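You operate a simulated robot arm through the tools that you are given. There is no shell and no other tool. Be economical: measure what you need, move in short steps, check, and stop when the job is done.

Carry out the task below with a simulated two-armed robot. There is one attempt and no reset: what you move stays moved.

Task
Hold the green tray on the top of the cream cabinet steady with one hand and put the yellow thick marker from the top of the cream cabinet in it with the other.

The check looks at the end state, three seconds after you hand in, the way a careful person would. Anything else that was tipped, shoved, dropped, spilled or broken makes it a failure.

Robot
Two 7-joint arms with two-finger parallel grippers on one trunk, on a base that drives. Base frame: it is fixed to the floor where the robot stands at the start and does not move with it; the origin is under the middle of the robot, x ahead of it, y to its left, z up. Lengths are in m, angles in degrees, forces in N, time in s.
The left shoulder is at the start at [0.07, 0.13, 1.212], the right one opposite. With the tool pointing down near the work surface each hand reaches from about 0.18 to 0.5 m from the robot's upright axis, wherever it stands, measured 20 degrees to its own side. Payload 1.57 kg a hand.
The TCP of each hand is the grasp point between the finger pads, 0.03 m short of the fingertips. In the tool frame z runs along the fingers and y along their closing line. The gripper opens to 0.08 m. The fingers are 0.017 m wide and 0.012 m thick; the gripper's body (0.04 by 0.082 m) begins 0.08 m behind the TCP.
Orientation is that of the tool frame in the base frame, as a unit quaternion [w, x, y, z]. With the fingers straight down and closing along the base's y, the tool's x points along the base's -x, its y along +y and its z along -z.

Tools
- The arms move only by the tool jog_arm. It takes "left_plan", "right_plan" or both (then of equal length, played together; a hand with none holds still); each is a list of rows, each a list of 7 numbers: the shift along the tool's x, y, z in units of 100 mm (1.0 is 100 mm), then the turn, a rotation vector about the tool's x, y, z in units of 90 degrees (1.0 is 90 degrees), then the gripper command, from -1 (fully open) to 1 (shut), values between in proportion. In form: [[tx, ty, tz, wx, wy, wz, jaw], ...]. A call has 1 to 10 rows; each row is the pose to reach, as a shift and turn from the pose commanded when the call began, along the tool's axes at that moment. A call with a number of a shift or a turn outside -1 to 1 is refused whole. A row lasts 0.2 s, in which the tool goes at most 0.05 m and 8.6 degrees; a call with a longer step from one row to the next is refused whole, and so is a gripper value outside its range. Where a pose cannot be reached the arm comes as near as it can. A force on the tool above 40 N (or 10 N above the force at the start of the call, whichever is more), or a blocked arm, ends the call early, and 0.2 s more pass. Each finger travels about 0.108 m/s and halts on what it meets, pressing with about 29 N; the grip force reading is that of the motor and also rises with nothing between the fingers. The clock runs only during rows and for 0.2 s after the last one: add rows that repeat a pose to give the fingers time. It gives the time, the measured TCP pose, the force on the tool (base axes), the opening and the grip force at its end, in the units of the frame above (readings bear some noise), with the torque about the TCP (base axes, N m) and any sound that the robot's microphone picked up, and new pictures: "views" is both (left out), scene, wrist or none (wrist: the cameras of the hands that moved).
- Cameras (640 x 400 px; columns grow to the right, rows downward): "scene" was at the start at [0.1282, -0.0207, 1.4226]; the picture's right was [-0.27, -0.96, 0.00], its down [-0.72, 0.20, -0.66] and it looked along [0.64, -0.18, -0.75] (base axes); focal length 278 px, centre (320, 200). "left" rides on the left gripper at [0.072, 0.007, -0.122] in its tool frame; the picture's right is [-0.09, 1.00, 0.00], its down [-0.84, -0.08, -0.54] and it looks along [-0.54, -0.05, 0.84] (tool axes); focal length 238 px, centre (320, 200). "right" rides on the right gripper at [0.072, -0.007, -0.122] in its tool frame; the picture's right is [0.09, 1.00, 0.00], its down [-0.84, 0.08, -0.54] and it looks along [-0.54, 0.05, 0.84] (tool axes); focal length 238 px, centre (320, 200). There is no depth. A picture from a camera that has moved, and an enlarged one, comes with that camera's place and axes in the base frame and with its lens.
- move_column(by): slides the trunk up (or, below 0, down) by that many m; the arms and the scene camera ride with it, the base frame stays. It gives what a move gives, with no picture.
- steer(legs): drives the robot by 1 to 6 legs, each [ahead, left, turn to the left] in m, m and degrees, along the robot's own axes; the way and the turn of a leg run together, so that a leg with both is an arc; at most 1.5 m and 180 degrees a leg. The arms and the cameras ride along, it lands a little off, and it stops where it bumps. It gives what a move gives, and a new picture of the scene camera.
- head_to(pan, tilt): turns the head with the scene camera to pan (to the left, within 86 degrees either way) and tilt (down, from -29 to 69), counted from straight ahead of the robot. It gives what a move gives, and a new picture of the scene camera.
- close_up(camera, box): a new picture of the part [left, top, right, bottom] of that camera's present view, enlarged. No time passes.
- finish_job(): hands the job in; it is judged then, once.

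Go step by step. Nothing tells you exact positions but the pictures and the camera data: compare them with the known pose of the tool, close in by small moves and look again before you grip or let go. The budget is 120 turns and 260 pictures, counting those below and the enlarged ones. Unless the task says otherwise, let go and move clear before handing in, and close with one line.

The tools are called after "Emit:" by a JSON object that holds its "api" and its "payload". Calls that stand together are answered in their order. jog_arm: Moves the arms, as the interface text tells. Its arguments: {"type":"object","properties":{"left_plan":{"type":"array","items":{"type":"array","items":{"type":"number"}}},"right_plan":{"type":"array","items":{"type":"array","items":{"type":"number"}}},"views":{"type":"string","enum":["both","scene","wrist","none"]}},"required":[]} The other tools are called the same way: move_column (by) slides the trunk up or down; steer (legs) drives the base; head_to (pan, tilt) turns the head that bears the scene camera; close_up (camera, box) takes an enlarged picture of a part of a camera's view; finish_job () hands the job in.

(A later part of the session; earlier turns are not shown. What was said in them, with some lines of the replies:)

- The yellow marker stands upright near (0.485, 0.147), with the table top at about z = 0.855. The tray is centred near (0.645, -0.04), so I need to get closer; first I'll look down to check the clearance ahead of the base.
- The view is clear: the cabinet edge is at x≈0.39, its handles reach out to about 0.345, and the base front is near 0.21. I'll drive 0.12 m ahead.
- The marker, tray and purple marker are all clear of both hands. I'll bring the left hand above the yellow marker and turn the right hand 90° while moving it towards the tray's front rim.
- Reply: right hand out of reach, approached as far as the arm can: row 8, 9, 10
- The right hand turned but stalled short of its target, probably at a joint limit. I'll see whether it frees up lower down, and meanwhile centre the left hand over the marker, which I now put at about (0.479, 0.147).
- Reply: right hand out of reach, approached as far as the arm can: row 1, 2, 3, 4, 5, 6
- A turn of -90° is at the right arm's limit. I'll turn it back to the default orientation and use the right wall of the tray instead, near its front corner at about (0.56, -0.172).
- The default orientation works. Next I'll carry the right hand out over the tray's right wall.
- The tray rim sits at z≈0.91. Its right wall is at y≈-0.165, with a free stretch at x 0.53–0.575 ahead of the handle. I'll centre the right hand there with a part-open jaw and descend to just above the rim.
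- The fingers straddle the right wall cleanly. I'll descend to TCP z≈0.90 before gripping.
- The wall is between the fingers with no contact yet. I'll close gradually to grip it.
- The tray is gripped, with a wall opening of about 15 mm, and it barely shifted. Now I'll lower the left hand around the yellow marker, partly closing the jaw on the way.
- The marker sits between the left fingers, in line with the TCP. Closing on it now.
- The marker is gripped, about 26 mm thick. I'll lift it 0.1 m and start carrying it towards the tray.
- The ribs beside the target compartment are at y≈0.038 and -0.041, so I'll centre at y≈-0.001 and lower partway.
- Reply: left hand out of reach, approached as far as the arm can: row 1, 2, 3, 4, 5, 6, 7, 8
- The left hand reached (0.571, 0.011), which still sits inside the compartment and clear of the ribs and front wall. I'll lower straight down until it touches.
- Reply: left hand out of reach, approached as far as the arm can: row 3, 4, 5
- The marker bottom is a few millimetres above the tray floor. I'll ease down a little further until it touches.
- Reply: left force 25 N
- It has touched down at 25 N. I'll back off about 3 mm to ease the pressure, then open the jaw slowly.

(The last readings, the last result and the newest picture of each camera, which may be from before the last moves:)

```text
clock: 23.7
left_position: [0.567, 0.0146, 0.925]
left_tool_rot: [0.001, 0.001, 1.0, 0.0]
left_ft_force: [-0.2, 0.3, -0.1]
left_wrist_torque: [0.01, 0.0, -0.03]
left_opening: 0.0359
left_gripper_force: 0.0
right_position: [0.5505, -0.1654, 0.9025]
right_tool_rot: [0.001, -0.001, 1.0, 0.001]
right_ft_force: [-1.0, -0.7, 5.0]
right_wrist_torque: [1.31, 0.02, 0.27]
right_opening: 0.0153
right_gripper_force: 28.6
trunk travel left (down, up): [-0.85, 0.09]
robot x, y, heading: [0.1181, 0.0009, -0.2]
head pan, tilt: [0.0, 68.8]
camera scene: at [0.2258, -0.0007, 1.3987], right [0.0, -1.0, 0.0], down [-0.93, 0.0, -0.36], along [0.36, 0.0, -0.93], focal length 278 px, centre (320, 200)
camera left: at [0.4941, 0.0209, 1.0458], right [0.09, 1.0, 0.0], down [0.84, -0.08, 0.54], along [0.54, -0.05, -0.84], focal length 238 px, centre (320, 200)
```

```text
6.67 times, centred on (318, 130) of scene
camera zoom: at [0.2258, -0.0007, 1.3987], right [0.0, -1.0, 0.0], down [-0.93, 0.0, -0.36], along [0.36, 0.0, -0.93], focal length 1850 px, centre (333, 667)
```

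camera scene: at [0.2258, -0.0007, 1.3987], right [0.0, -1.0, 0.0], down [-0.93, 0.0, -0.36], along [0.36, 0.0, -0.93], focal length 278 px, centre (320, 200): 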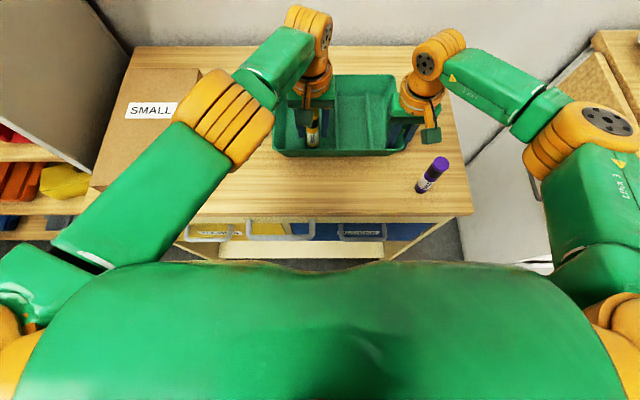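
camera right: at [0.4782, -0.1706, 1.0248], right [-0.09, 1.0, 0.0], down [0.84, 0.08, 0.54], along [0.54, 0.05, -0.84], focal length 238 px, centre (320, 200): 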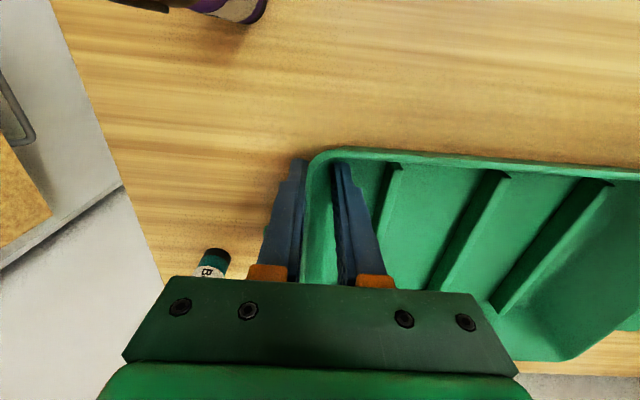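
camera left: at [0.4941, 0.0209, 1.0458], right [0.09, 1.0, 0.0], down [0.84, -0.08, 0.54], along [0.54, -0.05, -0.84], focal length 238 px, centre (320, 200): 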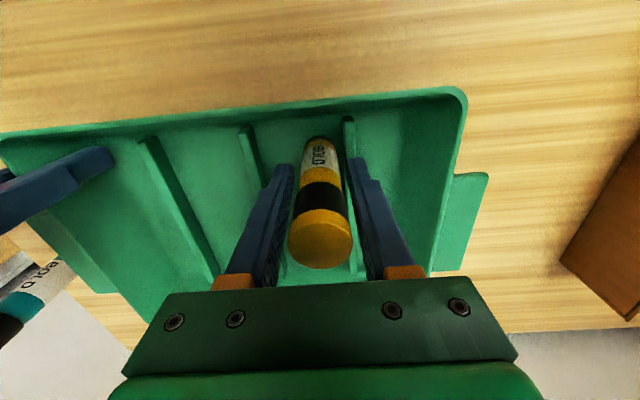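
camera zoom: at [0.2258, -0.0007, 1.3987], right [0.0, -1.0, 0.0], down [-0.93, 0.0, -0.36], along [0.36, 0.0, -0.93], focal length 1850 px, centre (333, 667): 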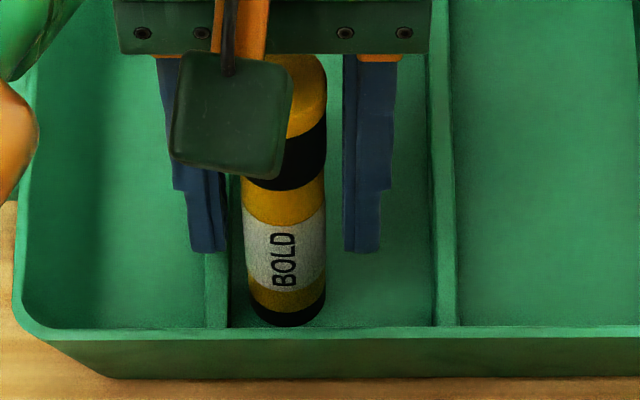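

The marker stands free in the tray and upright. I'll open a little more and lift the left hand straight up.

Emit:
{"api": "jog_arm", "payload": {"left_plan": [[0, -0.02, 0, 0, 0, 0, -0.1], [0, -0.02, 0, 0, 0, 0, -0.2], [0, -0.02, -0.15, 0, 0, 0, -0.2], [0, -0.02, -0.3, 0, 0, 0, -0.2], [0, -0.02, -0.5, 0, 0, 0, -0.2], [0, 0, -0.7, 0, 0, 0, -0.2], [0, 0, -0.9, 0, 0, 0, -0.2], [0, 0, -1.0, 0, 0, 0, -0.2], [0, 0.4, -1.0, 0, 0, 0, -0.2], [0, 0.8, -1.0, 0, 0, 0, -0.2]]}}

Emit:
{"api": "close_up", "payload": {"camera": "scene", "box": [240, 50, 480, 200]}}

```text
clock: 25.9
left_position: [0.598, 0.0868, 1.0257]
left_tool_rot: [0.0, 0.001, 1.0, -0.001]
left_ft_force: [-0.1, 0.4, -0.2]
left_wrist_torque: [-0.01, 0.0, -0.01]
left_opening: 0.0482
left_gripper_force: 0.0
left hand out of reach, approached as far as the arm can: row 5, 6, 7, 8, 9, 10
right_position: [0.55, -0.1639, 0.9028]
right_tool_rot: [0.0, 0.0, 1.0, 0.0]
right_ft_force: [-0.1, -0.5, 4.6]
right_wrist_torque: [1.22, -0.07, 0.21]
right_opening: 0.0155
right_gripper_force: 29.3
trunk travel left (down, up): [-0.85, 0.09]
robot x, y, heading: [0.1199, 0.0006, -0.1]
head pan, tilt: [0.0, 68.8]
camera scene: at [0.2259, 0.0002, 1.3987], right [0.0, -1.0, 0.0], down [-0.93, 0.0, -0.36], along [0.36, 0.0, -0.93], focal length 278 px, centre (320, 200)
camera left: at [0.5245, 0.0945, 1.1471], right [0.09, 1.0, 0.0], down [0.84, -0.08, 0.54], along [0.54, -0.05, -0.84], focal length 238 px, centre (320, 200)
```

scene: 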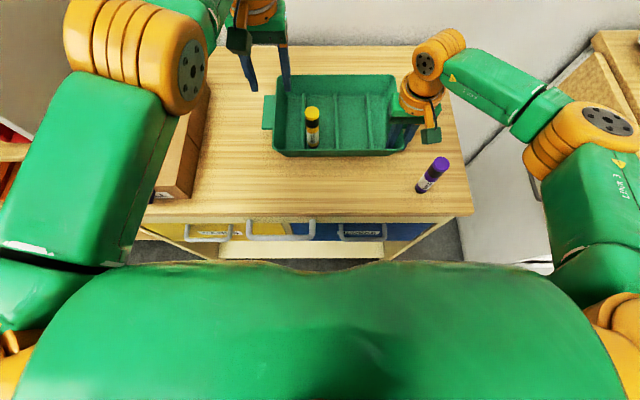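
left: 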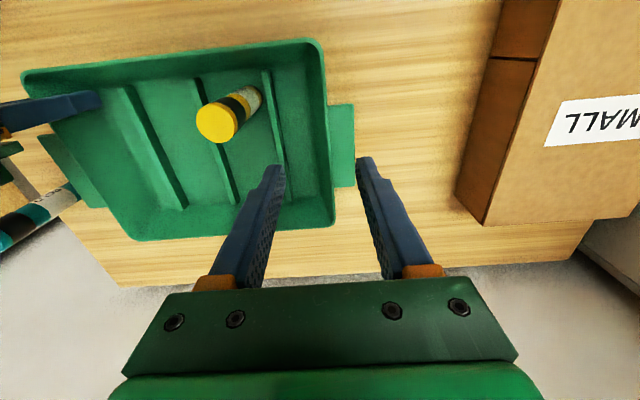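

```text
2.67 times, centred on (360, 125) of scene
camera zoom: at [0.2259, 0.0002, 1.3987], right [0.0, -1.0, 0.0], down [-0.93, 0.0, -0.36], along [0.36, 0.0, -0.93], focal length 740 px, centre (213, 400)
```

zoom: 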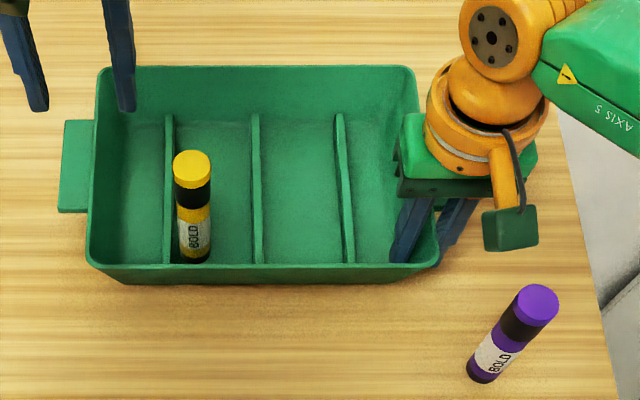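

The marker stands in the tray. Next I'll open the right gripper gently to its earlier part-open width and lift it straight up.

Emit:
{"api": "jog_arm", "payload": {"right_plan": [[0, 0, 0, 0, 0, 0, 0.5], [0, 0, 0, 0, 0, 0, 0.3], [0, 0, 0, 0, 0, 0, 0.1], [0, 0, 0, 0, 0, 0, -0.1], [0, 0, 0, 0, 0, 0, -0.25], [0, 0, 0, 0, 0, 0, -0.25]]}}

```text
clock: 27.3
left_position: [0.5981, 0.086, 1.0247]
left_tool_rot: [-0.001, 0.001, 1.0, 0.0]
left_ft_force: [-0.1, 0.2, 0.0]
left_wrist_torque: [0.0, -0.03, 0.0]
left_opening: 0.048
left_gripper_force: 0.1
right_position: [0.5512, -0.1637, 0.9025]
right_tool_rot: [0.0, -0.001, 1.0, 0.0]
right_ft_force: [0.4, 0.1, -0.6]
right_wrist_torque: [0.02, -0.03, 0.01]
right_opening: 0.0503
right_gripper_force: 0.0
trunk travel left (down, up): [-0.85, 0.09]
robot x, y, heading: [0.1189, -0.0005, 0.1]
head pan, tilt: [0.0, 68.8]
camera scene: at [0.2275, -0.0001, 1.3985], right [0.0, -1.0, 0.0], down [-0.93, 0.0, -0.36], along [0.36, 0.0, -0.93], focal length 278 px, centre (320, 200)
camera right: at [0.4795, -0.1707, 1.0242], right [-0.09, 1.0, 0.0], down [0.84, 0.08, 0.54], along [0.54, 0.05, -0.84], focal length 238 px, centre (320, 200)
```

scene: 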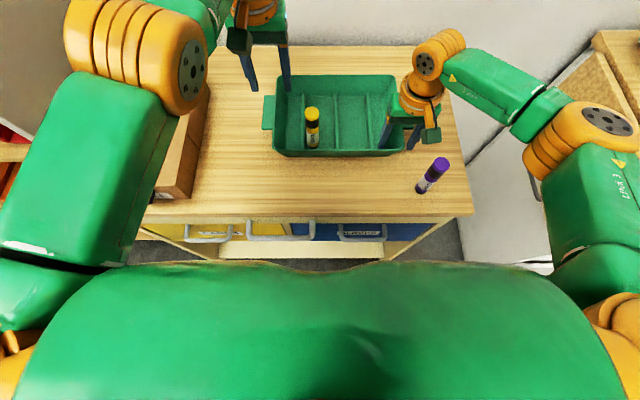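
right: 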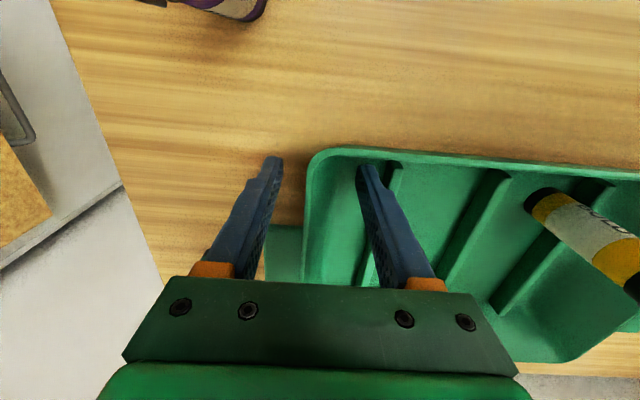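

The tray is released and the marker is still upright. Now both hands go up and clear, with the left one moving off further to the left.

Emit:
{"api": "jog_arm", "payload": {"right_plan": [[0, 0, -0.2, 0, 0, 0, -0.25], [0, 0, -0.4, 0, 0, 0, -0.25], [0, 0, -0.6, 0, 0, 0, -0.25], [0, 0, -0.8, 0, 0, 0, -0.25], [0, 0, -1.0, 0, 0, 0, -0.25], [0, 0, -1.0, 0, 0, 0, -0.25]], "left_plan": [[0, 0, -0.1, 0, 0, 0, -0.2], [0.1, 0.2, -0.2, 0, 0, 0, -0.2], [0.2, 0.4, -0.4, 0, 0, 0, -0.2], [0.3, 0.5, -0.5, 0, 0, 0, -0.2], [0.4, 0.5, -0.5, 0, 0, 0, -0.2], [0.5, 0.5, -0.5, 0, 0, 0, -0.2]]}}

Emit:
{"api": "close_up", "payload": {"camera": "scene", "box": [120, 30, 500, 268]}}

```text
clock: 28.7
left_position: [0.5992, 0.1322, 1.0846]
left_tool_rot: [0.0, 0.001, 1.0, 0.001]
left_ft_force: [0.5, -0.2, 0.0]
left_wrist_torque: [0.02, -0.02, 0.01]
left_opening: 0.0481
left_gripper_force: 0.1
left hand out of reach, approached as far as the arm can: row 2, 3, 4, 5, 6
right_position: [0.5516, -0.1653, 1.0028]
right_tool_rot: [0.0, -0.001, 1.0, 0.001]
right_ft_force: [0.1, -0.2, 0.2]
right_wrist_torque: [0.02, 0.03, 0.02]
right_opening: 0.05
right_gripper_force: 0.1
trunk travel left (down, up): [-0.85, 0.09]
robot x, y, heading: [0.1189, -0.0016, -0.2]
head pan, tilt: [0.0, 68.8]
camera scene: at [0.2275, -0.0002, 1.3985], right [0.0, -1.0, 0.0], down [-0.93, 0.0, -0.36], along [0.36, 0.0, -0.93], focal length 278 px, centre (320, 200)
camera right: at [0.4802, -0.1702, 1.1241], right [-0.09, 1.0, 0.0], down [0.84, 0.08, 0.54], along [0.54, 0.05, -0.84], focal length 238 px, centre (320, 200)
camera left: at [0.5261, 0.1393, 1.2059], right [0.09, 1.0, 0.0], down [0.84, -0.08, 0.54], along [0.54, -0.05, -0.84], focal length 238 px, centre (320, 200)
```

scene: 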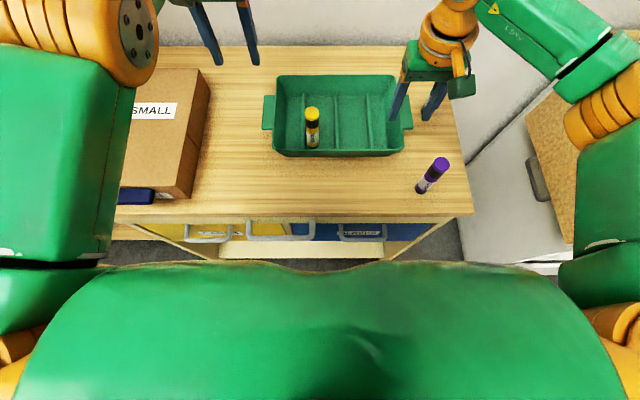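
right: 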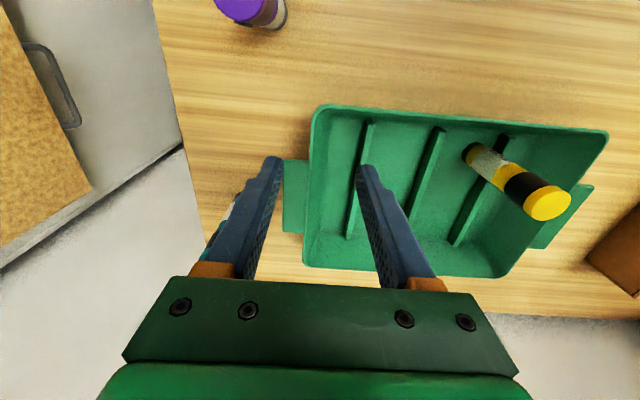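
left: 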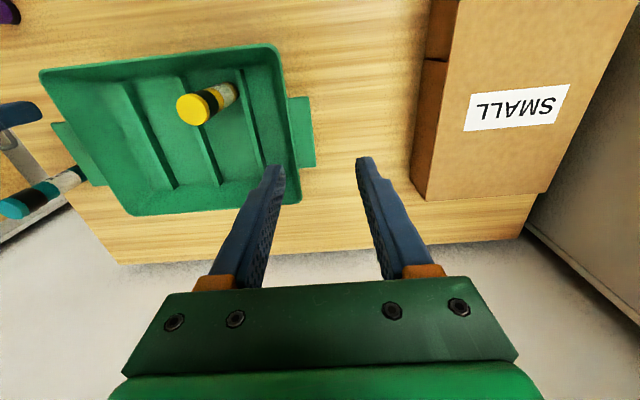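

```text
1.68 times, centred on (310, 149) of scene
camera zoom: at [0.2275, -0.0002, 1.3985], right [0.0, -1.0, 0.0], down [-0.93, 0.0, -0.36], along [0.36, 0.0, -0.93], focal length 466 px, centre (337, 286)
```

zoom: 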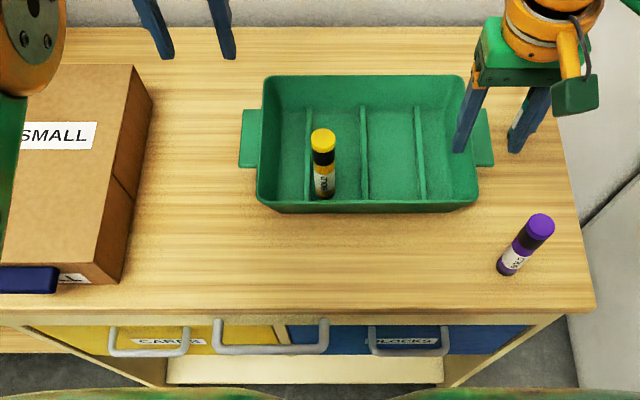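

The yellow marker stands inside the tray, both hands are clear above it, and nothing else has moved. I'm handing in.

Emit:
{"api": "finish_job", "payload": {}}

```text
The job is handed in.
```

The yellow marker is standing upright in the green tray: the right hand held the tray while the left put the marker in, and both hands then let go and moved clear.
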